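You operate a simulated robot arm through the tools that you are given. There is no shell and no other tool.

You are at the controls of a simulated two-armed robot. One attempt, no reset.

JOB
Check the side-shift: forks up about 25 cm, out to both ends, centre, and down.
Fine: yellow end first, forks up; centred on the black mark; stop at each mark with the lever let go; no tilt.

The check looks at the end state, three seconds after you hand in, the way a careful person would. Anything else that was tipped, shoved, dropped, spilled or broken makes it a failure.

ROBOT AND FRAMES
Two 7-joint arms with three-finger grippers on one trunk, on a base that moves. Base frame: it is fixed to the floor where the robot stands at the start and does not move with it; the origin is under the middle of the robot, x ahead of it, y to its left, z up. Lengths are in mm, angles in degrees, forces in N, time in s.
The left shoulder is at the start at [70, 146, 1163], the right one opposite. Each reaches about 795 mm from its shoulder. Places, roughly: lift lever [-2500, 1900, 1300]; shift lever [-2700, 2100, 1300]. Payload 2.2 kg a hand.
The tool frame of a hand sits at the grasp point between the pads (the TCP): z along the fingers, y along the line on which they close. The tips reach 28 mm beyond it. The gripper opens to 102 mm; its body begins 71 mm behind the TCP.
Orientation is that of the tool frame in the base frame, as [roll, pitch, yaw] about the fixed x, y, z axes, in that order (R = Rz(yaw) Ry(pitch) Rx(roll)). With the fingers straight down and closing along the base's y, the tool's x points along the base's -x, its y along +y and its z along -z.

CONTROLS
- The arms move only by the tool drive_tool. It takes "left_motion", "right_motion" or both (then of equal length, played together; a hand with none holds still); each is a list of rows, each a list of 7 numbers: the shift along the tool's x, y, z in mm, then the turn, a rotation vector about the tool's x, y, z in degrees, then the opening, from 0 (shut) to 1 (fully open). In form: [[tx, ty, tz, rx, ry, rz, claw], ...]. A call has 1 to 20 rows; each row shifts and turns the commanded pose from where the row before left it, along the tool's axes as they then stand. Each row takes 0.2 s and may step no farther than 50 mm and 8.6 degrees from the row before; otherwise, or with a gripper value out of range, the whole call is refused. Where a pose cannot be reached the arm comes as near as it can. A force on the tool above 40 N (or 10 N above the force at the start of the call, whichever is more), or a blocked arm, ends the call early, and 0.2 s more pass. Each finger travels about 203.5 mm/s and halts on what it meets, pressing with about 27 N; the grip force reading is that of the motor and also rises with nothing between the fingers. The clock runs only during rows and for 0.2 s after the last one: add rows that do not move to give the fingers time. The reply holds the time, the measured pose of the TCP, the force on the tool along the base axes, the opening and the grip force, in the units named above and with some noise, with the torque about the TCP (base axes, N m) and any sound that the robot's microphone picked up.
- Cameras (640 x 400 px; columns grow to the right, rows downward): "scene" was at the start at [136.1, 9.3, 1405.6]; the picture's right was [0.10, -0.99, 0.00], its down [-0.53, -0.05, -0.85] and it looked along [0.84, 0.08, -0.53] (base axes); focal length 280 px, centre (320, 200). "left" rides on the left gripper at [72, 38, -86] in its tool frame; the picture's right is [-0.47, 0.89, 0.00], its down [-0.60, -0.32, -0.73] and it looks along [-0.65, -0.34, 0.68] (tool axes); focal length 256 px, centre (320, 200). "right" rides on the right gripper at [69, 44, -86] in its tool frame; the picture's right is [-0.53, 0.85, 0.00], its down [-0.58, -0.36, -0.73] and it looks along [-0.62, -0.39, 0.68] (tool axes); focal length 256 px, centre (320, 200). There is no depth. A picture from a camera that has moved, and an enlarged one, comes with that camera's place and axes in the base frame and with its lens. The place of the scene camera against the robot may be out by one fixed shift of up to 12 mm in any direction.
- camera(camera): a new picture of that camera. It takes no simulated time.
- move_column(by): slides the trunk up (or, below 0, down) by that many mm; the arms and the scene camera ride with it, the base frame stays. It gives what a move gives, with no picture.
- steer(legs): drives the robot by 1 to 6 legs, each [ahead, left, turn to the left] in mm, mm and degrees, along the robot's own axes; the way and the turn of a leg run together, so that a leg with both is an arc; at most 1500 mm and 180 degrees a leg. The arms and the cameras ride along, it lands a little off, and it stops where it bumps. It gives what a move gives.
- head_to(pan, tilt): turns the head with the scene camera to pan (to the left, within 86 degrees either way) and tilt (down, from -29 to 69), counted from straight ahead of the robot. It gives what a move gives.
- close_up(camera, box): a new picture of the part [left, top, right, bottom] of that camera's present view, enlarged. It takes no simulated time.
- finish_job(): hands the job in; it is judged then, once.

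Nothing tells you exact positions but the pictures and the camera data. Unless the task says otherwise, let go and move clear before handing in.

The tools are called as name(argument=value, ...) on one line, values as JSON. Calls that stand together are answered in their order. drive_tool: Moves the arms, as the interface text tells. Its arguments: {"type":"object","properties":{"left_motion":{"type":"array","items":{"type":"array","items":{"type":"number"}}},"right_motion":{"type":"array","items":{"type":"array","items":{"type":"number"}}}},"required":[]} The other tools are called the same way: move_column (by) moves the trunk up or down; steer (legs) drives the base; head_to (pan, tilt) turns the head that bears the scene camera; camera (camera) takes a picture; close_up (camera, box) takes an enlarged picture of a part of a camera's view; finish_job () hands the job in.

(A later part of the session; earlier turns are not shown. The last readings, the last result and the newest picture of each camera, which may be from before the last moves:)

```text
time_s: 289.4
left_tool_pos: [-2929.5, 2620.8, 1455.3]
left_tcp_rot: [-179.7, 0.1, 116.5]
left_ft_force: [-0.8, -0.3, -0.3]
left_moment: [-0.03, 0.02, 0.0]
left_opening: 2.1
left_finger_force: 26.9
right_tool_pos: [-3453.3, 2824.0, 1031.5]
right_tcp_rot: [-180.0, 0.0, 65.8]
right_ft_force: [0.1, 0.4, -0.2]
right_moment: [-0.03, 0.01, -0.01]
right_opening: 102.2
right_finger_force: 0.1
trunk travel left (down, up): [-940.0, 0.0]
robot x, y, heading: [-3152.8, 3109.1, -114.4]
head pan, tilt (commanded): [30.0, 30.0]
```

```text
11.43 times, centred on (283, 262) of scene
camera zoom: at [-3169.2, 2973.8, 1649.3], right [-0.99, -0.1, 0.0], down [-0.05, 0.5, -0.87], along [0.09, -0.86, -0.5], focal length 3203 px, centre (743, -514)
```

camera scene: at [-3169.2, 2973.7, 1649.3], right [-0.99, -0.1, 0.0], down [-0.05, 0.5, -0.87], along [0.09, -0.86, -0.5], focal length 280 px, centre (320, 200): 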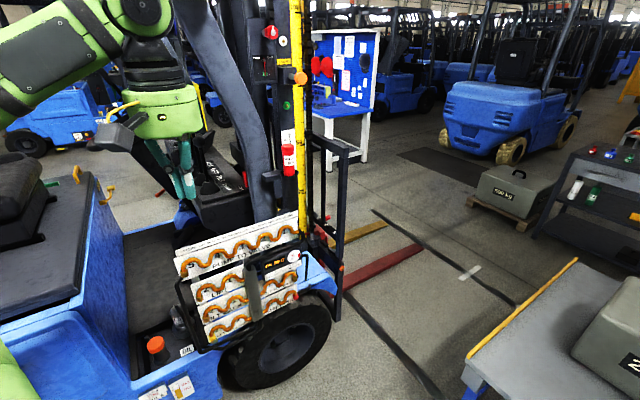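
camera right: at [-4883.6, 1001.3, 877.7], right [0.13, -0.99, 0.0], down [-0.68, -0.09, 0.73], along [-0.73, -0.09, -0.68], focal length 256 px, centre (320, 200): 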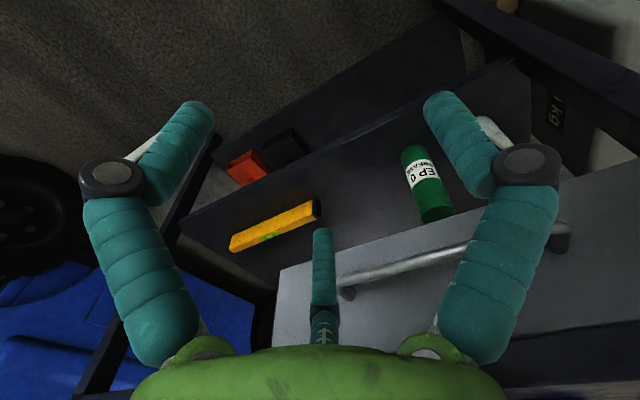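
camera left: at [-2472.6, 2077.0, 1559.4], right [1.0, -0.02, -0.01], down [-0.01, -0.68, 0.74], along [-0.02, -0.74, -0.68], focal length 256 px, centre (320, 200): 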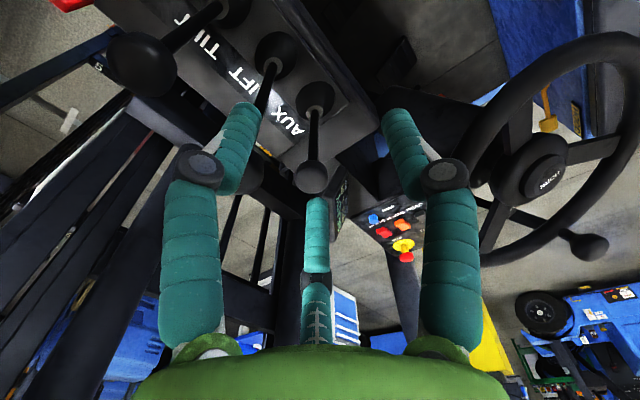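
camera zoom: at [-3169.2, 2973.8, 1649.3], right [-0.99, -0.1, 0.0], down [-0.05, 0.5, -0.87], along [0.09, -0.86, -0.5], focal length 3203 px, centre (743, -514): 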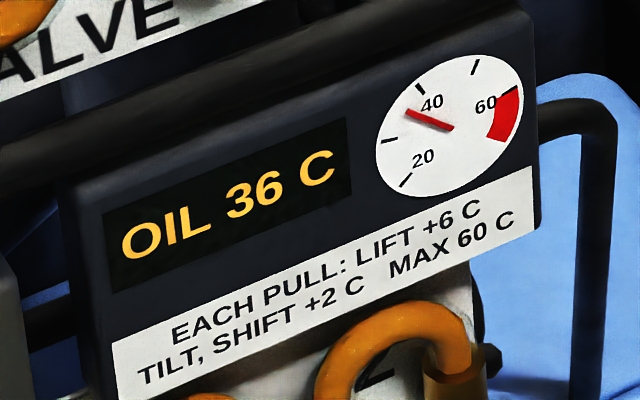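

The reading stays at 36 °C, which suggests that not all of my moves were registered as full stops, and the carriage sits ~3 mm off centre. I will repeat the cycle cleanly, watching this gauge; first I return to the working spot by the same way.

steer(legs=[[135, 268, 0], [135, 268, 0]])

camera(camera="left")

head_to(pan=45, tilt=35)

camera(camera="scene")

```text
time_s: 293.1
left_tool_pos: [-2556.4, 2159.3, 1455.7]
left_tcp_rot: [-179.8, 0.0, 116.5]
left_ft_force: [-0.9, 0.8, -0.1]
left_moment: [-0.05, -0.04, 0.03]
left_opening: 2.0
left_finger_force: 26.8
right_tool_pos: [-3079.6, 2361.9, 1031.7]
right_tcp_rot: [179.9, -0.1, 65.7]
right_ft_force: [-0.2, 0.4, -0.1]
right_moment: [-0.01, -0.03, 0.0]
right_opening: 101.7
right_finger_force: 0.1
trunk travel left (down, up): [-940.0, 0.0]
robot x, y, heading: [-2775.2, 2643.7, -114.4]
head pan, tilt (commanded): [30.0, 30.0]
```

```text
taken
camera left: at [-2552.8, 2240.1, 1541.8], right [1.0, -0.02, 0.0], down [-0.01, -0.68, 0.73], along [-0.02, -0.73, -0.68], focal length 256 px, centre (320, 200)
```

left: 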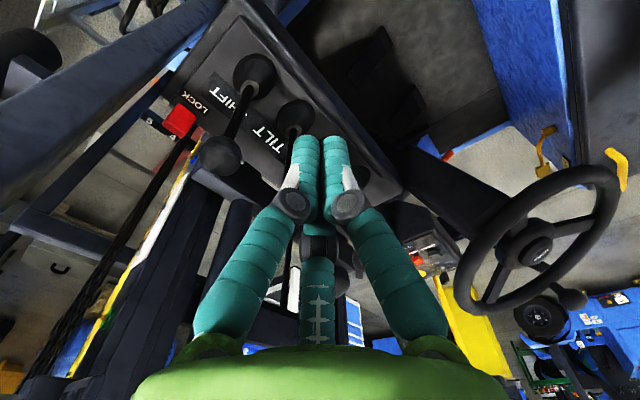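

```text
time_s: 293.8
left_tool_pos: [-2552.3, 2156.2, 1454.8]
left_tcp_rot: [-179.9, 0.2, 116.5]
left_ft_force: [0.5, 0.5, 0.8]
left_moment: [0.02, -0.02, -0.04]
left_opening: 2.0
left_finger_force: 27.2
right_tool_pos: [-3077.7, 2359.4, 1031.2]
right_tcp_rot: [180.0, 0.0, 65.8]
right_ft_force: [-0.2, 0.4, 0.0]
right_moment: [0.01, -0.02, -0.01]
right_opening: 101.9
right_finger_force: 0.1
trunk travel left (down, up): [-940.0, 0.0]
robot x, y, heading: [-2778.9, 2646.5, -114.4]
head pan, tilt (commanded): [45.0, 35.0]
```

```text
taken
camera scene: at [-2770.6, 2517.0, 1641.5], right [-0.94, -0.35, 0.0], down [-0.2, 0.54, -0.82], along [0.29, -0.77, -0.57], focal length 280 px, centre (320, 200)
```

scene: 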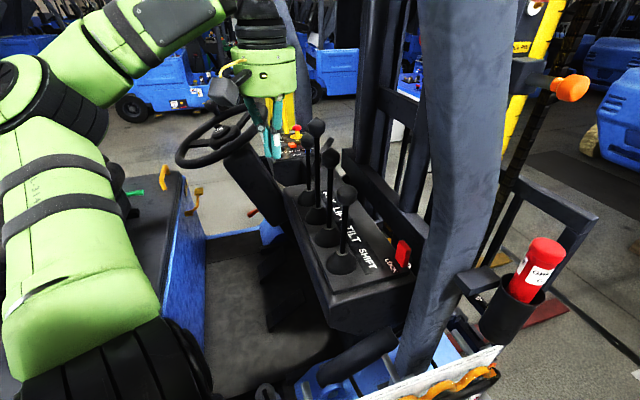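

I'm aligned; one last short move forward to the earlier working spot.

steer(legs=[[91, -46, 0]])

camera(camera="left")

head_to(pan=-5, tilt=30)

close_up(camera="scene", box=[140, 100, 340, 400])

close_up(camera="scene", box=[190, 300, 270, 400])

```text
time_s: 295.0
left_tool_pos: [-2625.6, 2097.4, 1456.2]
left_tcp_rot: [-179.4, 0.2, 116.6]
left_ft_force: [0.5, 0.3, 0.3]
left_moment: [-0.02, 0.08, 0.02]
left_opening: 2.1
left_finger_force: 26.9
right_tool_pos: [-3151.5, 2299.1, 1033.9]
right_tcp_rot: [-180.0, 0.2, 65.8]
right_ft_force: [0.3, -0.3, 0.6]
right_moment: [-0.01, 0.03, 0.02]
right_opening: 101.9
right_finger_force: 0.0
trunk travel left (down, up): [-940.0, 0.0]
robot x, y, heading: [-2858.2, 2584.4, -114.4]
head pan, tilt (commanded): [45.0, 35.0]
```

```text
taken
camera left: at [-2623.0, 2179.2, 1541.3], right [1.0, -0.02, -0.01], down [-0.01, -0.68, 0.74], along [-0.02, -0.74, -0.68], focal length 256 px, centre (320, 200)
```

left: 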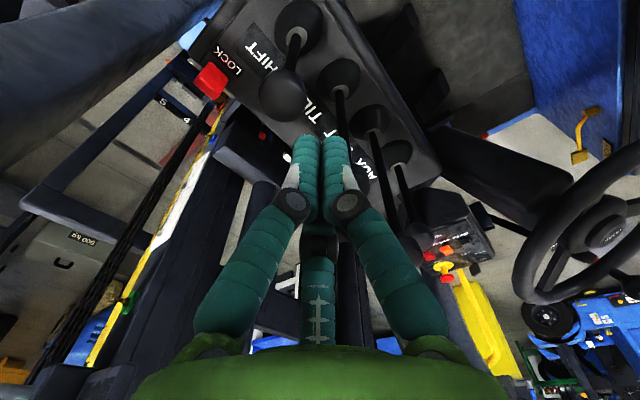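

```text
time_s: 296.2
left_tool_pos: [-2630.8, 2094.4, 1455.0]
left_tcp_rot: [-179.8, 0.1, 116.5]
left_ft_force: [0.8, 0.6, -0.1]
left_moment: [0.0, 0.02, -0.03]
left_opening: 2.1
left_finger_force: 27.4
right_tool_pos: [-3154.5, 2296.7, 1030.6]
right_tcp_rot: [179.9, 0.0, 65.8]
right_ft_force: [0.8, -0.2, -1.0]
right_moment: [-0.04, 0.01, 0.01]
right_opening: 102.1
right_finger_force: 0.0
trunk travel left (down, up): [-940.0, 0.0]
robot x, y, heading: [-2857.9, 2577.4, -113.9]
head pan, tilt (commanded): [-5.0, 30.0]
```

```text
1.33 times, centred on (240, 250) of scene
camera zoom: at [-2922.9, 2458.3, 1649.4], right [-0.87, 0.49, 0.0], down [0.24, 0.44, -0.87], along [-0.42, -0.76, -0.5], focal length 374 px, centre (427, 133)
```

zoom: 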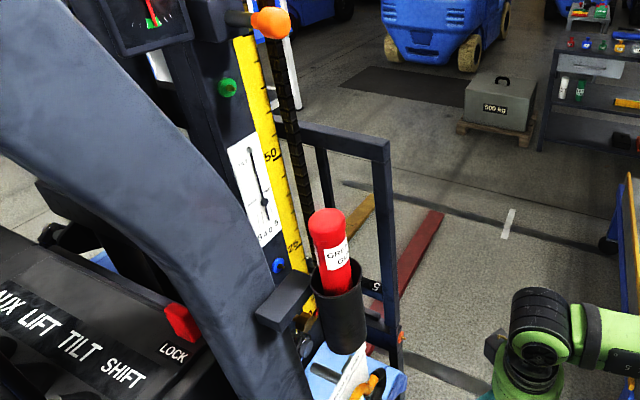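

```text
4.00 times, centred on (230, 350) of scene
camera zoom: at [-2922.9, 2458.3, 1649.4], right [-0.87, 0.49, 0.0], down [0.24, 0.44, -0.87], along [-0.42, -0.76, -0.5], focal length 1121 px, centre (680, -400)
```

zoom: 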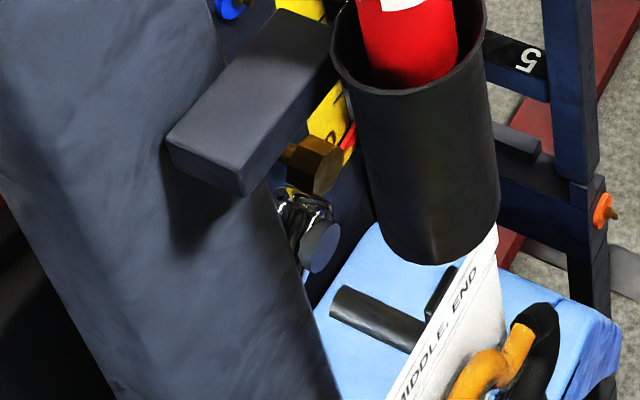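

The hand is back over SHIFT. I traverse over to LIFT, opening the fingers on the way.

drive_tool(left_motion=[[-20, 1, -18, 0, 0, 0, 0], [-33, 2, -6, 0, 0, 0, 0.3], [-33, 2, 0, 0, 0, 0, 0.65], [-33, 2, 0, 0, 0, 0, 0.65], [-33, 2, 0, 0, 0, 0, 0.65], [-21, 1, 0, 0, 0, 0, 0.65]])

camera(camera="left")

```text
time_s: 297.6
left_tool_pos: [-2550.3, 1950.7, 1479.4]
left_tcp_rot: [-179.9, 0.0, 116.6]
left_ft_force: [-0.1, 0.6, -0.3]
left_moment: [0.0, -0.03, 0.04]
left_opening: 66.2
left_finger_force: 0.0
left hand out of reach, approached as far as the arm can: row 6
right_tool_pos: [-3155.1, 2295.6, 1030.5]
right_tcp_rot: [180.0, -0.1, 65.7]
right_ft_force: [-0.8, -0.6, -0.7]
right_moment: [0.02, 0.01, 0.01]
right_opening: 102.1
right_finger_force: 0.0
trunk travel left (down, up): [-940.0, 0.0]
robot x, y, heading: [-2855.4, 2583.6, -114.5]
head pan, tilt (commanded): [-5.0, 30.0]
```

```text
taken
camera left: at [-2548.2, 2032.3, 1565.6], right [1.0, -0.02, 0.0], down [-0.01, -0.68, 0.73], along [-0.02, -0.73, -0.68], focal length 256 px, centre (320, 200)
```

left: 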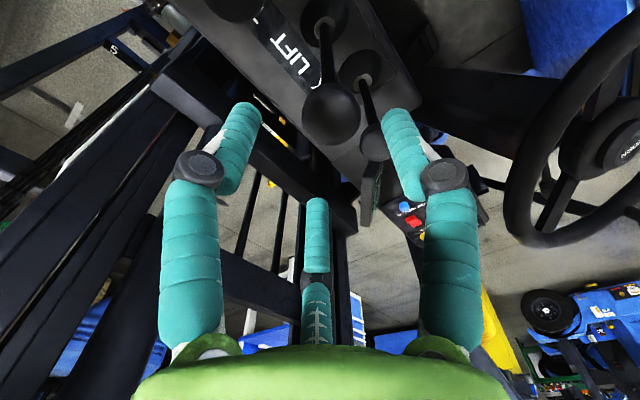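

I descend around the LIFT knob with small corrections and close.

drive_tool(left_motion=[[-3.5, 1.6, 21, 0, 0, 0, 0.65], [-3.5, 1.6, 21, 0, 0, 0, 0.65], [-3.6, 1.7, 21, 0, 0, 0, 0.6], [0, 0, 0, 0, 0, 0, 0.5]])

camera(camera="left")

```text
time_s: 298.6
left_tool_pos: [-2540.1, 1946.1, 1417.9]
left_tcp_rot: [-179.7, 0.1, 116.7]
left_ft_force: [-0.4, 0.9, 0.1]
left_moment: [0.03, -0.01, 0.0]
left_opening: 51.0
left_finger_force: 0.0
right_tool_pos: [-3156.9, 2296.3, 1031.5]
right_tcp_rot: [180.0, 0.0, 65.9]
right_ft_force: [-0.5, -0.1, -0.1]
right_moment: [0.01, 0.01, -0.03]
right_opening: 101.7
right_finger_force: 0.1
trunk travel left (down, up): [-940.0, 0.0]
robot x, y, heading: [-2855.9, 2578.4, -114.3]
head pan, tilt (commanded): [-5.0, 30.0]
```

```text
taken
camera left: at [-2538.1, 2027.1, 1503.2], right [1.0, -0.02, 0.0], down [-0.01, -0.68, 0.73], along [-0.02, -0.73, -0.68], focal length 256 px, centre (320, 200)
```

left: 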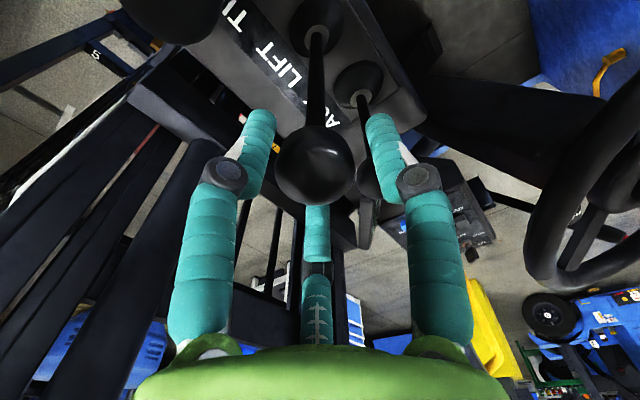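

Slight correction, close, and pull LIFT toward the seat again; then I watch the height.

drive_tool(left_motion=[[1.2, -2.6, 1.5, 0, 0, 0, 0.5], [0, 0, 0, 0, 0, 0, 0.43], [0, 0, 0, 0, 0, 0, 0.36], [0, 0, 0, 0, 0, 0, 0.36], [2.7, 12.2, 0, 0, 0, 0, 0.36], [2.7, 12.2, 1, 0, 0, 0, 0.36], [2.1, 9.8, 1, 0, 0, 0, 0.36], [2.1, 9.8, 1.5, 0, 0, 0, 0.36]])

close_up(camera="scene", box=[140, 100, 340, 400])

camera(camera="left")

```text
time_s: 300.4
left_tool_pos: [-2508.7, 1970.2, 1410.4]
left_tcp_rot: [-179.8, 0.0, 116.6]
left_ft_force: [-4.3, -5.7, -7.0]
left_moment: [-0.54, 0.66, 0.04]
left_opening: 38.8
left_finger_force: 44.9
right_tool_pos: [-3156.0, 2292.1, 1030.3]
right_tcp_rot: [-179.9, -0.1, 65.8]
right_ft_force: [0.5, 0.2, -0.5]
right_moment: [-0.01, 0.0, 0.0]
right_opening: 102.0
right_finger_force: 0.1
trunk travel left (down, up): [-940.0, 0.0]
robot x, y, heading: [-2854.9, 2578.0, -114.4]
head pan, tilt (commanded): [-5.0, 30.0]
```

```text
1.33 times, centred on (240, 250) of scene
camera zoom: at [-2925.3, 2453.3, 1648.8], right [-0.87, 0.49, 0.0], down [0.24, 0.44, -0.86], along [-0.42, -0.75, -0.5], focal length 374 px, centre (427, 133)
```

zoom: 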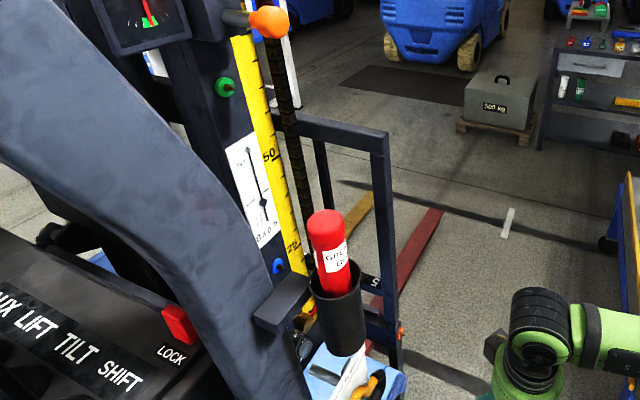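

```text
taken
camera left: at [-2506.8, 2050.6, 1496.2], right [1.0, -0.02, 0.0], down [-0.01, -0.68, 0.73], along [-0.02, -0.73, -0.68], focal length 256 px, centre (320, 200)
```

left: 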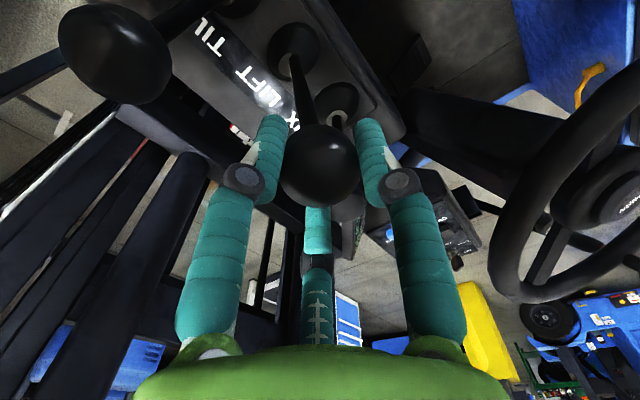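

It is just starting to rise. I hold about 1.2 s and check.

drive_tool(left_motion=[[0, 0, 0, 0, 0, 0, 0.36], [0, 0, 0, 0, 0, 0, 0.36], [0, 0, 0, 0, 0, 0, 0.36], [0, 0, 0, 0, 0, 0, 0.36], [0, 0, 0, 0, 0, 0, 0.36]])

close_up(camera="scene", box=[140, 100, 340, 400])

```text
time_s: 301.6
left_tool_pos: [-2508.3, 1970.3, 1409.4]
left_tcp_rot: [-179.9, -0.1, 116.7]
left_ft_force: [-5.4, -3.8, -10.2]
left_moment: [-0.15, 0.21, -0.11]
left_opening: 38.6
left_finger_force: 45.1
right_tool_pos: [-3156.1, 2294.8, 1030.6]
right_tcp_rot: [180.0, -0.2, 65.8]
right_ft_force: [1.0, -0.3, 0.0]
right_moment: [-0.01, -0.02, -0.02]
right_opening: 102.1
right_finger_force: 0.1
trunk travel left (down, up): [-940.0, 0.0]
robot x, y, heading: [-2855.9, 2582.1, -114.4]
head pan, tilt (commanded): [-5.0, 30.0]
```

```text
1.33 times, centred on (240, 250) of scene
camera zoom: at [-2925.2, 2453.4, 1648.8], right [-0.87, 0.49, 0.0], down [0.24, 0.44, -0.86], along [-0.42, -0.75, -0.5], focal length 374 px, centre (427, 133)
```

zoom: 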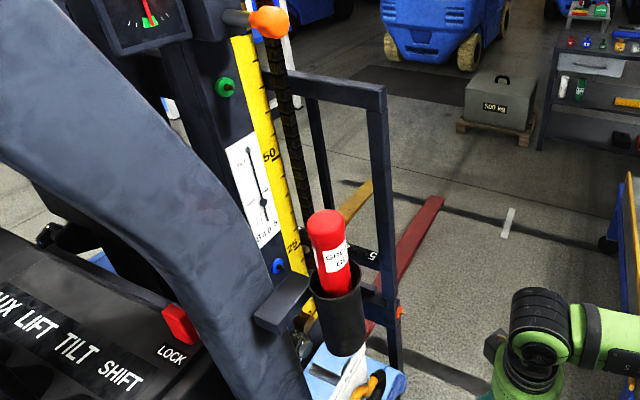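

About 123 mm up, rising 94 mm/s. I hold one more second, then return the lever to neutral and let go, aiming at 250 mm.

drive_tool(left_motion=[[0, 0, 0, 0, 0, 0, 0.36], [0, 0, 0, 0, 0, 0, 0.36], [0, 0, 0, 0, 0, 0, 0.36], [0, 0, 0, 0, 0, 0, 0.36], [0, 0, 0, 0, 0, 0, 0.36], [-9.6, -44, -3.5, 0, 0, 0, 0.36], [0, 0, 0, 0, 0, 0, 0.38], [0, 0, 0, 0, 0, 0, 0.5], [0, 0, 0, 0, 0, 0, 0.65], [0, 0, 0, 0, 0, 0, 0.65]])

close_up(camera="scene", box=[140, 100, 340, 400])

close_up(camera="scene", box=[208, 250, 258, 300])

camera(camera="left")

```text
time_s: 303.8
left_tool_pos: [-2544.3, 1944.0, 1415.6]
left_tcp_rot: [-179.9, 0.1, 116.6]
left_ft_force: [0.2, 0.0, -0.2]
left_moment: [0.01, 0.0, 0.02]
left_opening: 66.4
left_finger_force: 0.0
right_tool_pos: [-3157.1, 2295.6, 1030.8]
right_tcp_rot: [180.0, -0.1, 65.8]
right_ft_force: [-0.9, 0.4, -0.7]
right_moment: [-0.04, 0.01, 0.0]
right_opening: 102.0
right_finger_force: 0.2
trunk travel left (down, up): [-940.0, 0.0]
robot x, y, heading: [-2855.6, 2581.2, -114.3]
head pan, tilt (commanded): [-5.0, 30.0]
```

```text
1.33 times, centred on (240, 250) of scene
camera zoom: at [-2925.3, 2456.5, 1649.2], right [-0.87, 0.49, 0.0], down [0.24, 0.44, -0.87], along [-0.42, -0.76, -0.5], focal length 374 px, centre (427, 133)
```

zoom: 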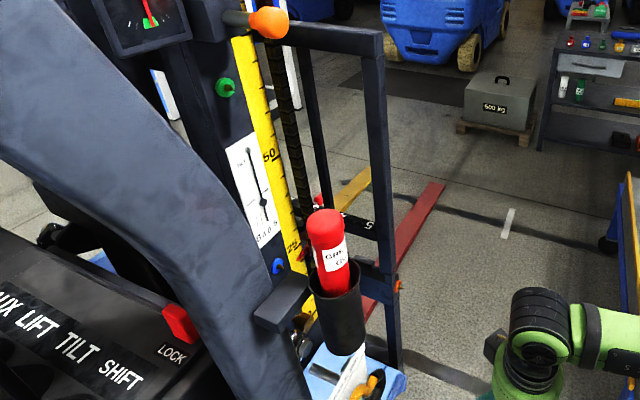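

```text
8.00 times, centred on (233, 275) of scene
camera zoom: at [-2925.3, 2456.5, 1649.2], right [-0.87, 0.49, 0.0], down [0.24, 0.44, -0.87], along [-0.42, -0.76, -0.5], focal length 2242 px, centre (1016, -400)
```

zoom: 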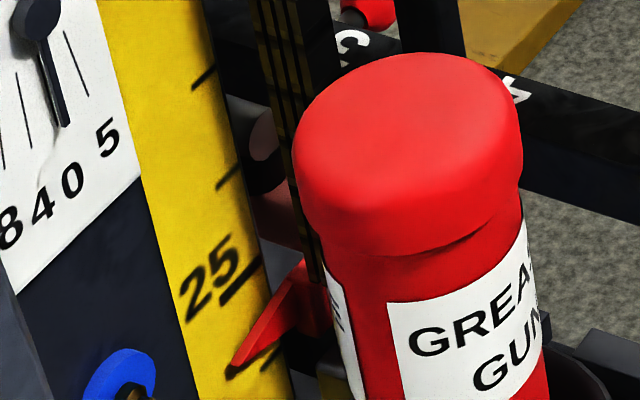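

```text
taken
camera left: at [-2541.9, 2025.2, 1500.9], right [1.0, -0.02, 0.0], down [-0.01, -0.68, 0.73], along [-0.02, -0.73, -0.68], focal length 256 px, centre (320, 200)
```

left: 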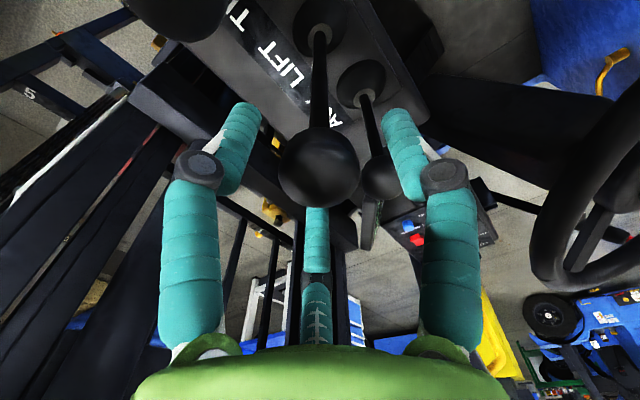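

The forks stopped a bit low, about 22 cm. I read the oil gauge now to learn how pulls are registered.

head_to(pan=10, tilt=60)

close_up(camera="scene", box=[295, 210, 345, 270])

```text
time_s: 304.7
left_tool_pos: [-2541.1, 1945.3, 1415.1]
left_tcp_rot: [-179.7, 0.0, 116.6]
left_ft_force: [0.2, 0.4, 0.6]
left_moment: [0.01, -0.02, 0.03]
left_opening: 66.3
left_finger_force: 0.1
right_tool_pos: [-3155.1, 2294.9, 1031.4]
right_tcp_rot: [180.0, 0.0, 65.8]
right_ft_force: [-0.3, 0.2, -1.0]
right_moment: [0.02, 0.02, 0.01]
right_opening: 102.2
right_finger_force: 0.1
trunk travel left (down, up): [-940.0, 0.0]
robot x, y, heading: [-2857.4, 2586.3, -114.2]
head pan, tilt (commanded): [10.0, 60.0]
```

```text
6.67 times, centred on (320, 240) of scene
camera zoom: at [-2896.3, 2471.7, 1607.2], right [-0.97, 0.25, 0.0], down [0.21, 0.84, -0.5], along [-0.12, -0.49, -0.87], focal length 1868 px, centre (320, -67)
```

zoom: 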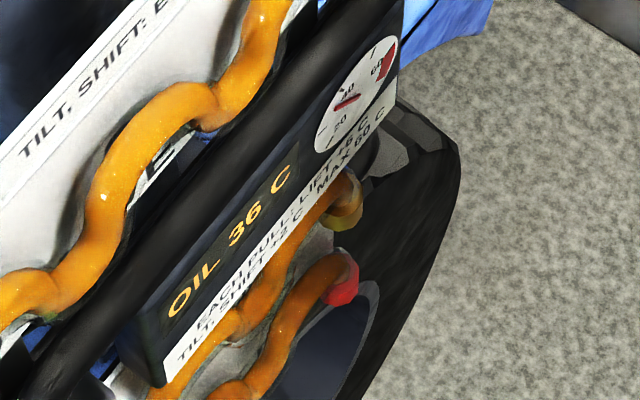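

Still 36 °C at about 22 cm, so only stops on the marks count. I give LIFT a short pull to bring the forks up the last 3 cm to the 25 mark.

head_to(pan=-5, tilt=30)

drive_tool(left_motion=[[0, 0, 0, 0, 0, 0, 0.5], [0, 0, 0, 0, 0, 0, 0.43], [0, 0, 0, 0, 0, 0, 0.36], [0, 0, 0, 0, 0, 0, 0.36], [4.8, 22, 1.5, 0, 0, 0, 0.36], [4.8, 22, 2, 0, 0, 0, 0.36], [0, 0, 0, 0, 0, 0, 0.36], [-9.6, -44, -3.5, 0, 0, 0, 0.36], [0, 0, 0, 0, 0, 0, 0.38], [0, 0, 0, 0, 0, 0, 0.5], [0, 0, 0, 0, 0, 0, 0.65], [0, 0, 0, 0, 0, 0, 0.65]])

close_up(camera="scene", box=[208, 250, 258, 300])

close_up(camera="scene", box=[140, 100, 340, 400])

```text
time_s: 305.7
left_tool_pos: [-2543.3, 1945.3, 1415.5]
left_tcp_rot: [-179.7, 0.1, 116.6]
left_ft_force: [-0.9, -0.2, 0.4]
left_moment: [0.0, 0.02, 0.04]
left_opening: 65.8
left_finger_force: 0.1
right_tool_pos: [-3155.9, 2296.4, 1030.4]
right_tcp_rot: [-180.0, 0.0, 65.9]
right_ft_force: [0.4, 0.0, 0.2]
right_moment: [0.0, 0.05, -0.02]
right_opening: 102.0
right_finger_force: 0.0
trunk travel left (down, up): [-940.0, 0.0]
robot x, y, heading: [-2854.6, 2581.5, -114.4]
head pan, tilt (commanded): [-5.0, 30.0]
```

```text
time_s: 308.3
left_tool_pos: [-2543.9, 1945.9, 1416.1]
left_tcp_rot: [-179.8, 0.0, 116.6]
left_ft_force: [0.6, 0.2, -0.5]
left_moment: [-0.01, 0.0, -0.01]
left_opening: 66.3
left_finger_force: 0.0
right_tool_pos: [-3155.7, 2296.0, 1030.6]
right_tcp_rot: [-180.0, 0.0, 65.7]
right_ft_force: [1.1, -0.6, 0.3]
right_moment: [0.05, 0.01, 0.03]
right_opening: 101.8
right_finger_force: 0.1
trunk travel left (down, up): [-940.0, 0.0]
robot x, y, heading: [-2854.6, 2582.3, -114.5]
head pan, tilt (commanded): [-5.0, 30.0]
```

```text
8.00 times, centred on (233, 275) of scene
camera zoom: at [-2924.6, 2456.4, 1649.2], right [-0.87, 0.49, 0.0], down [0.24, 0.44, -0.87], along [-0.42, -0.76, -0.5], focal length 2242 px, centre (1016, -400)
```

zoom: 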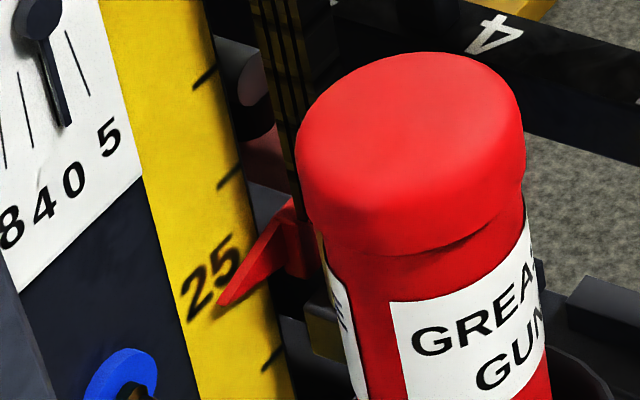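

```text
1.33 times, centred on (240, 250) of scene
camera zoom: at [-2924.6, 2456.4, 1649.2], right [-0.87, 0.49, 0.0], down [0.24, 0.44, -0.87], along [-0.42, -0.76, -0.5], focal length 374 px, centre (427, 133)
```

zoom: 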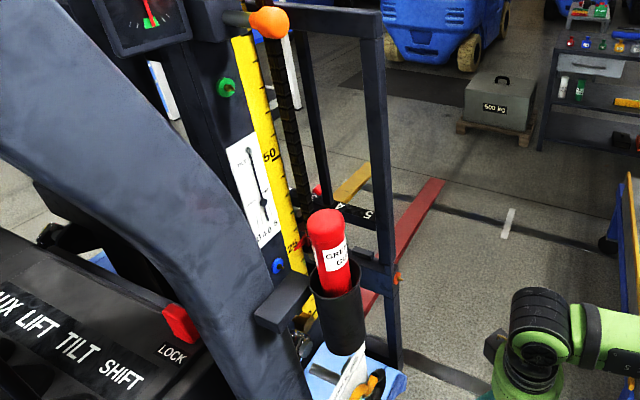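

Now the pointer sits at about 26 cm. I check the gauge again.

head_to(pan=10, tilt=60)

close_up(camera="scene", box=[295, 210, 345, 270])

```text
time_s: 309.2
left_tool_pos: [-2544.0, 1945.6, 1416.7]
left_tcp_rot: [-179.7, 0.1, 116.6]
left_ft_force: [0.4, -0.2, -0.1]
left_moment: [-0.03, 0.0, 0.05]
left_opening: 66.1
left_finger_force: 0.1
right_tool_pos: [-3155.9, 2296.9, 1030.8]
right_tcp_rot: [180.0, 0.0, 65.8]
right_ft_force: [-1.1, -0.1, 0.7]
right_moment: [0.0, -0.04, 0.02]
right_opening: 102.3
right_finger_force: 0.0
trunk travel left (down, up): [-940.0, 0.0]
robot x, y, heading: [-2856.5, 2581.2, -114.7]
head pan, tilt (commanded): [10.0, 60.0]
```

```text
6.67 times, centred on (320, 240) of scene
camera zoom: at [-2896.5, 2471.8, 1607.2], right [-0.97, 0.25, 0.0], down [0.21, 0.84, -0.5], along [-0.12, -0.49, -0.87], focal length 1868 px, centre (320, -67)
```

zoom: 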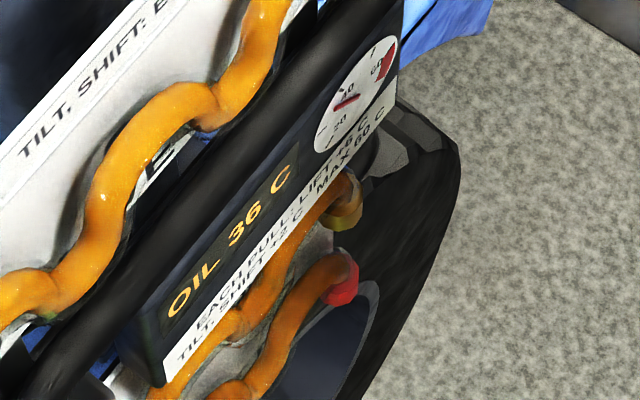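

Still 36 °C. I carry on with the repeat cycle: off the LIFT knob and over to SHIFT as before.

head_to(pan=-5, tilt=30)

drive_tool(left_motion=[[0, 0, -20, 0, 0, 0, 0.65], [0, 0, -20, 0, 0, 0, 0.65], [0, 0, -20, 0, 0, 0, 0.65], [30, -6, -4, 0, 0, 0, 0.65], [34, -7.6, 0, 0, 0, 0, 0.65], [34, -7.6, 0, 0, 0, 0, 0.65], [34, -7.6, 0, 0, 0, 0, 0.65], [30, -6.6, 0, 0, 0, 0, 0.65]])

camera(camera="left")

```text
time_s: 310.2
left_tool_pos: [-2543.4, 1944.6, 1416.3]
left_tcp_rot: [-179.7, 0.0, 116.6]
left_ft_force: [0.0, -1.0, -1.1]
left_moment: [0.03, 0.01, -0.02]
left_opening: 66.4
left_finger_force: 0.0
right_tool_pos: [-3154.9, 2296.5, 1030.8]
right_tcp_rot: [-180.0, 0.0, 65.8]
right_ft_force: [0.2, 0.0, 0.1]
right_moment: [-0.03, 0.0, -0.04]
right_opening: 102.1
right_finger_force: 0.1
trunk travel left (down, up): [-940.0, 0.0]
robot x, y, heading: [-2859.1, 2580.7, -114.3]
head pan, tilt (commanded): [-5.0, 30.0]
```

```text
time_s: 312.0
left_tool_pos: [-2648.1, 2077.4, 1480.0]
left_tcp_rot: [-179.7, 0.2, 116.7]
left_ft_force: [-0.1, 0.6, 0.3]
left_moment: [-0.03, 0.0, 0.02]
left_opening: 66.2
left_finger_force: 0.1
right_tool_pos: [-3155.9, 2296.3, 1031.7]
right_tcp_rot: [179.9, 0.0, 65.8]
right_ft_force: [0.3, 0.3, -0.4]
right_moment: [0.0, 0.01, 0.0]
right_opening: 101.9
right_finger_force: 0.0
trunk travel left (down, up): [-940.0, 0.0]
robot x, y, heading: [-2852.7, 2583.1, -114.4]
head pan, tilt (commanded): [-5.0, 30.0]
```

```text
taken
camera left: at [-2644.7, 2157.5, 1564.5], right [1.0, -0.02, 0.0], down [-0.01, -0.68, 0.73], along [-0.02, -0.73, -0.68], focal length 256 px, centre (320, 200)
```

left: 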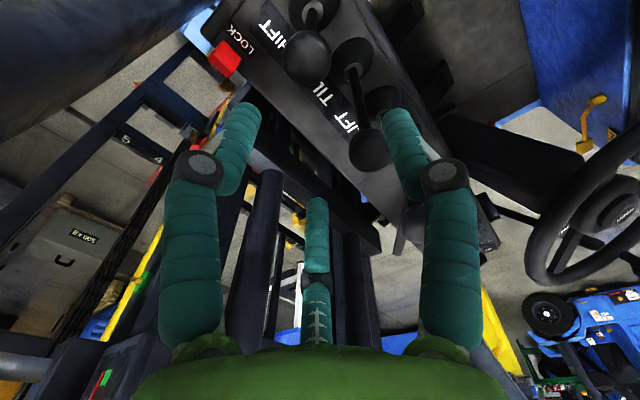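

Same pose as before. I go to the start of the approach line, tilt 16°, and check.

drive_tool(left_motion=[[2, 10, 22, 0, 0, 0, 0.65], [2, 10, 23, 0, 0, 0, 0.65], [0, 0, 0, 8, 0, 0, 0.65], [0, 0, 0, 8, 0, 0, 0.65], [0, 0, 0, 0, 0, 0, 0.65]])

camera(camera="left")

```text
time_s: 313.2
left_tool_pos: [-2632.3, 2087.2, 1433.7]
left_tcp_rot: [-163.6, 0.1, 116.6]
left_ft_force: [-0.1, -0.6, -0.6]
left_moment: [0.02, 0.0, -0.01]
left_opening: 66.0
left_finger_force: 0.1
right_tool_pos: [-3156.4, 2296.9, 1030.6]
right_tcp_rot: [180.0, 0.0, 65.9]
right_ft_force: [-0.2, 1.0, 0.2]
right_moment: [0.03, 0.06, 0.02]
right_opening: 102.1
right_finger_force: 0.0
trunk travel left (down, up): [-940.0, 0.0]
robot x, y, heading: [-2857.9, 2578.7, -114.3]
head pan, tilt (commanded): [-5.0, 30.0]
```

```text
taken
camera left: at [-2609.4, 2177.7, 1505.8], right [0.97, -0.04, -0.25], down [0.18, -0.58, 0.79], along [-0.17, -0.81, -0.56], focal length 256 px, centre (320, 200)
```

left: 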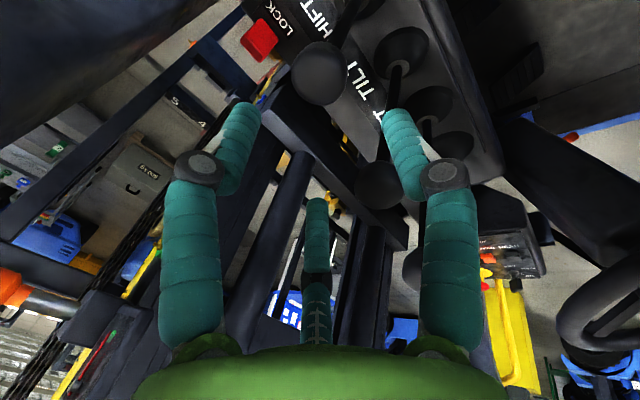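

Identical to the earlier approach. I descend, close on SHIFT, and check the grip.

drive_tool(left_motion=[[0.8, 0.3, 31, 0, 0, 0, 0.65], [0.8, 0.3, 31, 0, 0, 0, 0.65], [0.8, 0.4, 31, 0, 0, 0, 0.6], [0, 0, 0, 0, 0, 0, 0.5], [0, 0, 0, 0, 0, 0, 0.43], [0, 0, 0, 0, 0, 0, 0.36], [0, 0, 0, 0, 0, 0, 0.36]])

camera(camera="left")

close_up(camera="scene", box=[200, 80, 360, 400])

```text
time_s: 314.8
left_tool_pos: [-2655.7, 2078.2, 1343.5]
left_tcp_rot: [-163.7, 0.2, 116.6]
left_ft_force: [0.0, 0.0, 0.4]
left_moment: [-0.42, -0.38, 0.0]
left_opening: 43.5
left_finger_force: 45.2
right_tool_pos: [-3156.1, 2297.1, 1030.9]
right_tcp_rot: [179.9, 0.1, 65.9]
right_ft_force: [-0.2, 0.0, 0.3]
right_moment: [0.01, 0.0, 0.0]
right_opening: 102.1
right_finger_force: 0.2
trunk travel left (down, up): [-940.0, 0.0]
robot x, y, heading: [-2855.8, 2584.2, -114.5]
head pan, tilt (commanded): [-5.0, 30.0]
```

```text
taken
camera left: at [-2633.2, 2168.8, 1416.2], right [0.97, -0.04, -0.25], down [0.18, -0.58, 0.79], along [-0.17, -0.81, -0.56], focal length 256 px, centre (320, 200)
```

left: 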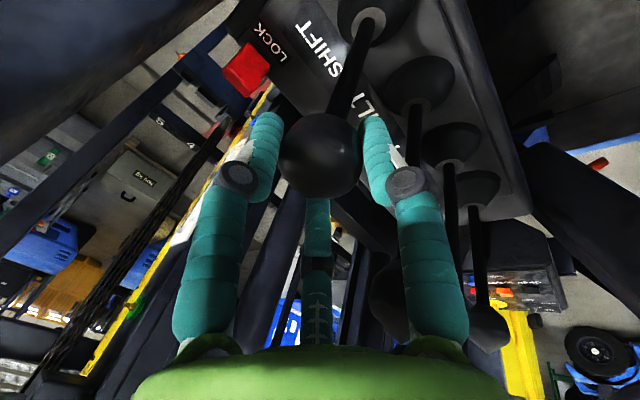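

```text
1.25 times, centred on (280, 240) of scene
camera zoom: at [-2924.7, 2457.7, 1649.3], right [-0.87, 0.49, 0.0], down [0.24, 0.44, -0.87], along [-0.42, -0.76, -0.5], focal length 350 px, centre (370, 150)
```

zoom: 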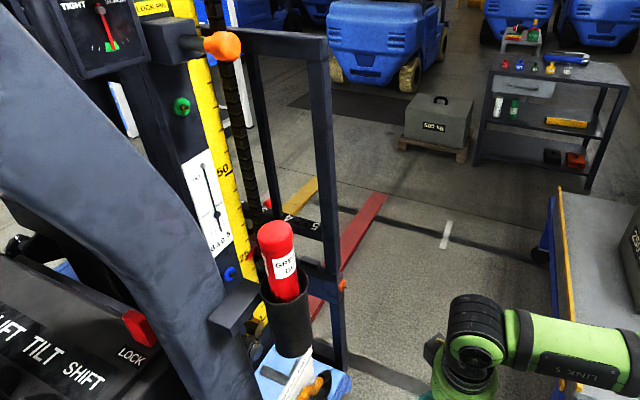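

Gripped neutrally. I pull SHIFT about 46 mm toward the seat and hold toward the yellow end.

drive_tool(left_motion=[[2.7, 11.8, -3, 0, 0, 0, 0.36], [2.7, 11.9, -2.6, 0, 0, 0, 0.36], [2.7, 12, -2.2, 0, 0, 0, 0.36], [2.4, 10.8, -1.2, 0, 0, 0, 0.36], [0, 0, 0, 0, 0, 0, 0.36], [0, 0, 0, 0, 0, 0, 0.36], [0, 0, 0, 0, 0, 0, 0.36], [0, 0, 0, 0, 0, 0, 0.36], [0, 0, 0, 0, 0, 0, 0.36], [0, 0, 0, 0, 0, 0, 0.36], [0, 0, 0, 0, 0, 0, 0.36], [0, 0, 0, 0, 0, 0, 0.36], [0, 0, 0, 0, 0, 0, 0.36], [0, 0, 0, 0, 0, 0, 0.36], [0, 0, 0, 0, 0, 0, 0.36], [0, 0, 0, 0, 0, 0, 0.36]])

close_up(camera="scene", box=[200, 80, 360, 400])

```text
time_s: 318.2
left_tool_pos: [-2623.0, 2108.2, 1341.2]
left_tcp_rot: [-163.9, 0.1, 116.6]
left_ft_force: [-16.9, 5.2, -11.8]
left_moment: [-0.3, 0.53, 0.03]
left_opening: 38.8
left_finger_force: 45.3
right_tool_pos: [-3159.4, 2296.2, 1028.9]
right_tcp_rot: [179.7, -0.1, 65.8]
right_ft_force: [-0.2, -0.7, 0.6]
right_moment: [-0.01, 0.01, -0.02]
right_opening: 102.0
right_finger_force: 0.1
trunk travel left (down, up): [-940.0, 0.0]
robot x, y, heading: [-2857.6, 2580.4, -114.3]
head pan, tilt (commanded): [-5.0, 30.0]
```

```text
1.25 times, centred on (280, 240) of scene
camera zoom: at [-2930.7, 2457.5, 1649.0], right [-0.87, 0.49, 0.0], down [0.25, 0.44, -0.87], along [-0.42, -0.76, -0.5], focal length 350 px, centre (370, 150)
```

zoom: 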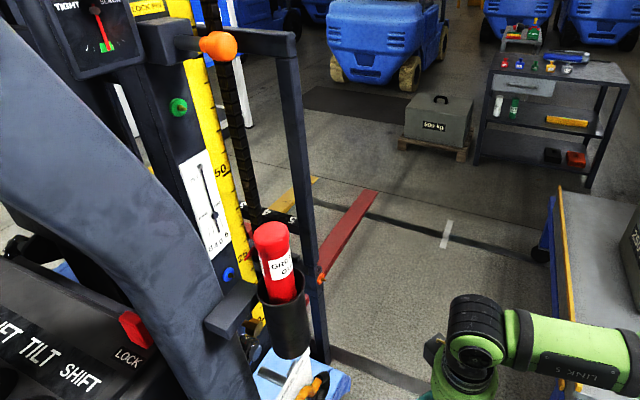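

About 60 mm left. I hold 1.8 s more to the yellow end.

drive_tool(left_motion=[[0, 0, 0, 0, 0, 0, 0.36], [0, 0, 0, 0, 0, 0, 0.36], [0, 0, 0, 0, 0, 0, 0.36], [0, 0, 0, 0, 0, 0, 0.36], [0, 0, 0, 0, 0, 0, 0.36], [0, 0, 0, 0, 0, 0, 0.36], [0, 0, 0, 0, 0, 0, 0.36], [0, 0, 0, 0, 0, 0, 0.36]])

close_up(camera="scene", box=[200, 80, 360, 400])

```text
time_s: 320.0
left_tool_pos: [-2623.3, 2108.4, 1341.1]
left_tcp_rot: [-163.9, 0.0, 116.5]
left_ft_force: [-16.6, 5.8, -13.9]
left_moment: [-0.08, 0.28, 0.0]
left_opening: 38.9
left_finger_force: 44.3
right_tool_pos: [-3160.1, 2296.6, 1028.6]
right_tcp_rot: [179.7, -0.2, 65.8]
right_ft_force: [-0.1, -0.5, -0.8]
right_moment: [0.01, 0.01, 0.03]
right_opening: 102.1
right_finger_force: 0.0
trunk travel left (down, up): [-940.0, 0.0]
robot x, y, heading: [-2856.7, 2580.7, -114.0]
head pan, tilt (commanded): [-5.0, 30.0]
```

```text
1.25 times, centred on (280, 240) of scene
camera zoom: at [-2930.4, 2457.7, 1649.0], right [-0.87, 0.49, 0.0], down [0.25, 0.44, -0.87], along [-0.42, -0.76, -0.5], focal length 350 px, centre (370, 150)
```

zoom: 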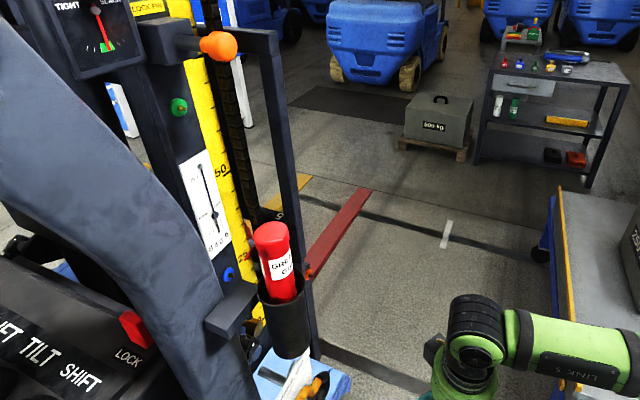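

At the yellow end. I return the lever, open wide enough to be clear, dwell, and read the gauge.

drive_tool(left_motion=[[-5.2, -23.2, 4.5, 0, 0, 0, 0.36], [-5.3, -23.3, 4.5, 0, 0, 0, 0.36], [0, 0, 0, 0, 0, 0, 0.45], [0, 0, 0, 0, 0, 0, 0.6], [0, 0, 0, 0, 0, 0, 0.6], [0, 0, 0, 0, 0, 0, 0.6]])

head_to(pan=10, tilt=60)

close_up(camera="scene", box=[295, 210, 345, 270])

camera(camera="left")

```text
time_s: 321.4
left_tool_pos: [-2655.0, 2075.7, 1344.2]
left_tcp_rot: [-163.8, 0.1, 116.7]
left_ft_force: [-0.4, 0.4, 0.2]
left_moment: [0.02, 0.01, 0.03]
left_opening: 61.3
left_finger_force: 0.1
right_tool_pos: [-3155.1, 2295.0, 1031.1]
right_tcp_rot: [-180.0, -0.1, 65.8]
right_ft_force: [-0.3, -0.2, -0.6]
right_moment: [0.01, 0.02, 0.03]
right_opening: 102.1
right_finger_force: 0.0
trunk travel left (down, up): [-940.0, 0.0]
robot x, y, heading: [-2855.8, 2583.4, -114.2]
head pan, tilt (commanded): [-5.0, 30.0]
```

```text
time_s: 322.3
left_tool_pos: [-2655.9, 2077.6, 1344.5]
left_tcp_rot: [-163.7, 0.1, 116.6]
left_ft_force: [0.3, 0.0, 0.1]
left_moment: [-0.02, 0.02, -0.04]
left_opening: 61.4
left_finger_force: 0.0
right_tool_pos: [-3156.5, 2296.1, 1031.3]
right_tcp_rot: [-180.0, -0.1, 65.8]
right_ft_force: [1.1, -0.2, -0.1]
right_moment: [-0.02, -0.01, 0.02]
right_opening: 101.9
right_finger_force: 0.0
trunk travel left (down, up): [-940.0, 0.0]
robot x, y, heading: [-2857.6, 2579.5, -114.1]
head pan, tilt (commanded): [10.0, 60.0]
```

```text
6.67 times, centred on (320, 240) of scene
camera zoom: at [-2896.6, 2471.8, 1607.2], right [-0.97, 0.25, 0.0], down [0.21, 0.84, -0.5], along [-0.12, -0.49, -0.87], focal length 1868 px, centre (320, -67)
```

zoom: 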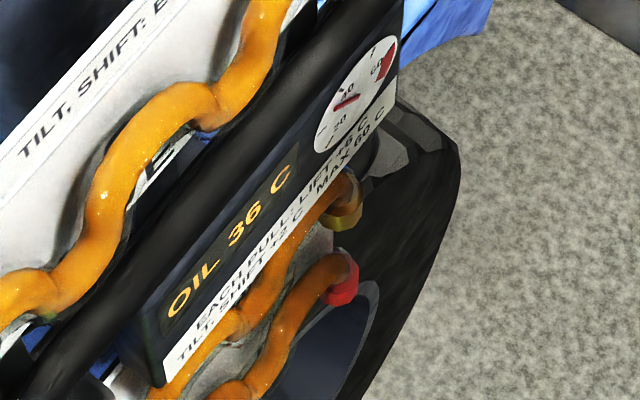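

```text
taken
camera left: at [-2633.0, 2168.3, 1416.2], right [0.97, -0.04, -0.25], down [0.18, -0.58, 0.79], along [-0.17, -0.81, -0.56], focal length 256 px, centre (320, 200)
```

left: 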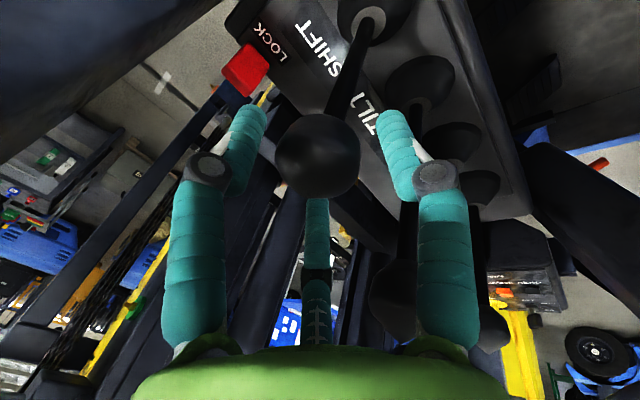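

Still 36 °C, so the gauge does not follow these moves; I stop chasing it and simply complete the repeat cycle cleanly. Next: push to the red end.

head_to(pan=-5, tilt=30)

drive_tool(left_motion=[[0, 0, 0, 0, 0, 0, 0.5], [0, 0, 0, 0, 0, 0, 0.43], [0, 0, 0, 0, 0, 0, 0.36], [0, 0, 0, 0, 0, 0, 0.36], [-2.4, -10.2, 3.5, 0, 0, 0, 0.36], [-2.4, -10.2, 3.6, 0, 0, 0, 0.36], [-2.4, -10.2, 3.7, 0, 0, 0, 0.36], [-2.4, -10.6, 4.6, 0, 0, 0, 0.36], [0, 0, 0, 0, 0, 0, 0.36], [0, 0, 0, 0, 0, 0, 0.36], [0, 0, 0, 0, 0, 0, 0.36], [0, 0, 0, 0, 0, 0, 0.36]])

close_up(camera="scene", box=[200, 80, 360, 400])

```text
time_s: 323.3
left_tool_pos: [-2654.4, 2076.5, 1343.4]
left_tcp_rot: [-163.7, 0.1, 116.6]
left_ft_force: [0.3, -0.2, 0.0]
left_moment: [-0.05, 0.01, 0.01]
left_opening: 61.4
left_finger_force: 0.0
right_tool_pos: [-3155.3, 2295.6, 1031.0]
right_tcp_rot: [-179.9, 0.0, 65.8]
right_ft_force: [0.2, 0.7, -0.4]
right_moment: [0.0, 0.0, 0.03]
right_opening: 101.7
right_finger_force: 0.1
trunk travel left (down, up): [-940.0, 0.0]
robot x, y, heading: [-2857.5, 2582.4, -114.1]
head pan, tilt (commanded): [-5.0, 30.0]
```

```text
time_s: 325.9
left_tool_pos: [-2689.6, 2055.8, 1340.2]
left_tcp_rot: [-164.1, -0.1, 116.3]
left_ft_force: [-1.5, 21.8, -25.4]
left_moment: [0.32, -0.17, 0.05]
left_opening: 40.2
left_finger_force: 45.2
right_tool_pos: [-3155.1, 2301.0, 1031.6]
right_tcp_rot: [179.9, 0.2, 65.8]
right_ft_force: [-0.9, -0.1, -0.6]
right_moment: [0.0, -0.01, 0.0]
right_opening: 102.0
right_finger_force: 0.1
trunk travel left (down, up): [-940.0, 0.0]
robot x, y, heading: [-2856.4, 2581.5, -114.4]
head pan, tilt (commanded): [-5.0, 30.0]
```

```text
1.25 times, centred on (280, 240) of scene
camera zoom: at [-2923.8, 2462.3, 1649.6], right [-0.87, 0.49, 0.0], down [0.24, 0.43, -0.87], along [-0.42, -0.76, -0.5], focal length 350 px, centre (370, 150)
```

zoom: 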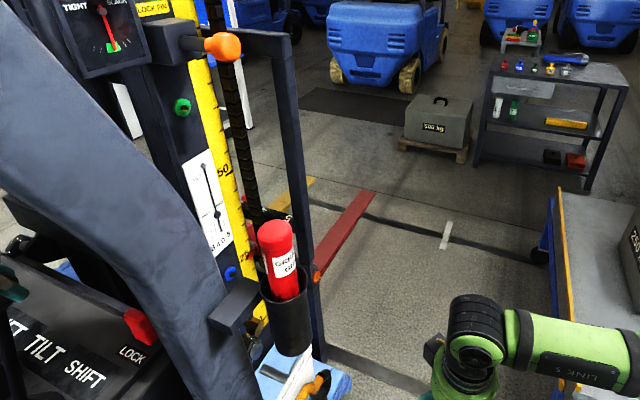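

Moving right. I relieve the vertical force a little and hold on.

drive_tool(left_motion=[[1, 0.3, 1.7, 0, 0, 0, 0.36], [0, 0, 0, 0, 0, 0, 0.36], [0, 0, 0, 0, 0, 0, 0.36], [0, 0, 0, 0, 0, 0, 0.36], [0, 0, 0, 0, 0, 0, 0.36], [0, 0, 0, 0, 0, 0, 0.36], [0, 0, 0, 0, 0, 0, 0.36], [0, 0, 0, 0, 0, 0, 0.36], [0, 0, 0, 0, 0, 0, 0.36], [0, 0, 0, 0, 0, 0, 0.36]])

close_up(camera="scene", box=[200, 80, 360, 400])

```text
time_s: 328.1
left_tool_pos: [-2690.5, 2055.0, 1340.5]
left_tcp_rot: [-163.8, 0.1, 116.5]
left_ft_force: [0.9, 18.8, -12.9]
left_moment: [0.61, -0.44, -0.14]
left_opening: 40.4
left_finger_force: 45.4
right_tool_pos: [-3154.9, 2299.7, 1032.1]
right_tcp_rot: [179.9, 0.2, 65.8]
right_ft_force: [-0.3, -0.8, 1.0]
right_moment: [-0.01, -0.02, -0.01]
right_opening: 102.1
right_finger_force: 0.0
trunk travel left (down, up): [-940.0, 0.0]
robot x, y, heading: [-2853.5, 2583.2, -114.0]
head pan, tilt (commanded): [-5.0, 30.0]
```

```text
1.25 times, centred on (280, 240) of scene
camera zoom: at [-2923.6, 2462.8, 1649.7], right [-0.87, 0.49, 0.0], down [0.24, 0.43, -0.87], along [-0.42, -0.76, -0.5], focal length 350 px, centre (370, 150)
```

zoom: 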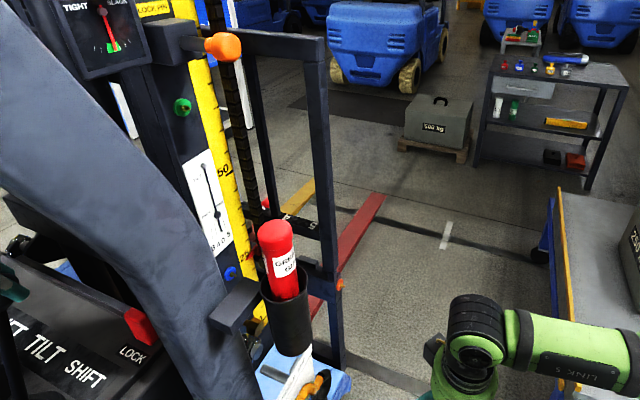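

Near centre; I hold about 3 s more to the red end.

drive_tool(left_motion=[[0, 0, 0, 0, 0, 0, 0.36], [0, 0, 0, 0, 0, 0, 0.36], [0, 0, 0, 0, 0, 0, 0.36], [0, 0, 0, 0, 0, 0, 0.36], [0, 0, 0, 0, 0, 0, 0.36], [0, 0, 0, 0, 0, 0, 0.36], [0, 0, 0, 0, 0, 0, 0.36], [0, 0, 0, 0, 0, 0, 0.36], [0, 0, 0, 0, 0, 0, 0.36], [0, 0, 0, 0, 0, 0, 0.36], [0, 0, 0, 0, 0, 0, 0.36], [0, 0, 0, 0, 0, 0, 0.36], [0, 0, 0, 0, 0, 0, 0.36]])

close_up(camera="scene", box=[200, 80, 360, 400])

```text
time_s: 330.9
left_tool_pos: [-2689.9, 2055.1, 1341.4]
left_tcp_rot: [-163.8, 0.1, 116.5]
left_ft_force: [0.0, 18.1, -14.7]
left_moment: [0.38, -0.34, -0.17]
left_opening: 40.1
left_finger_force: 45.3
right_tool_pos: [-3155.4, 2300.4, 1031.6]
right_tcp_rot: [179.8, 0.2, 65.8]
right_ft_force: [-1.1, 0.2, -0.6]
right_moment: [-0.02, 0.03, 0.0]
right_opening: 101.7
right_finger_force: 0.2
trunk travel left (down, up): [-940.0, 0.0]
robot x, y, heading: [-2855.4, 2581.1, -114.1]
head pan, tilt (commanded): [-5.0, 30.0]
```

```text
1.25 times, centred on (280, 240) of scene
camera zoom: at [-2923.9, 2462.5, 1649.7], right [-0.87, 0.49, 0.0], down [0.24, 0.43, -0.87], along [-0.42, -0.76, -0.5], focal length 350 px, centre (370, 150)
```

zoom: 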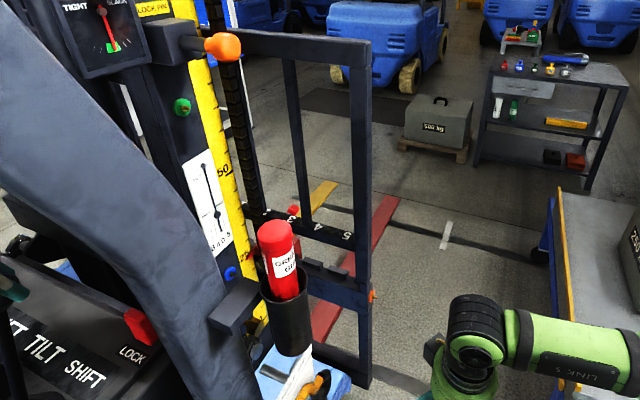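

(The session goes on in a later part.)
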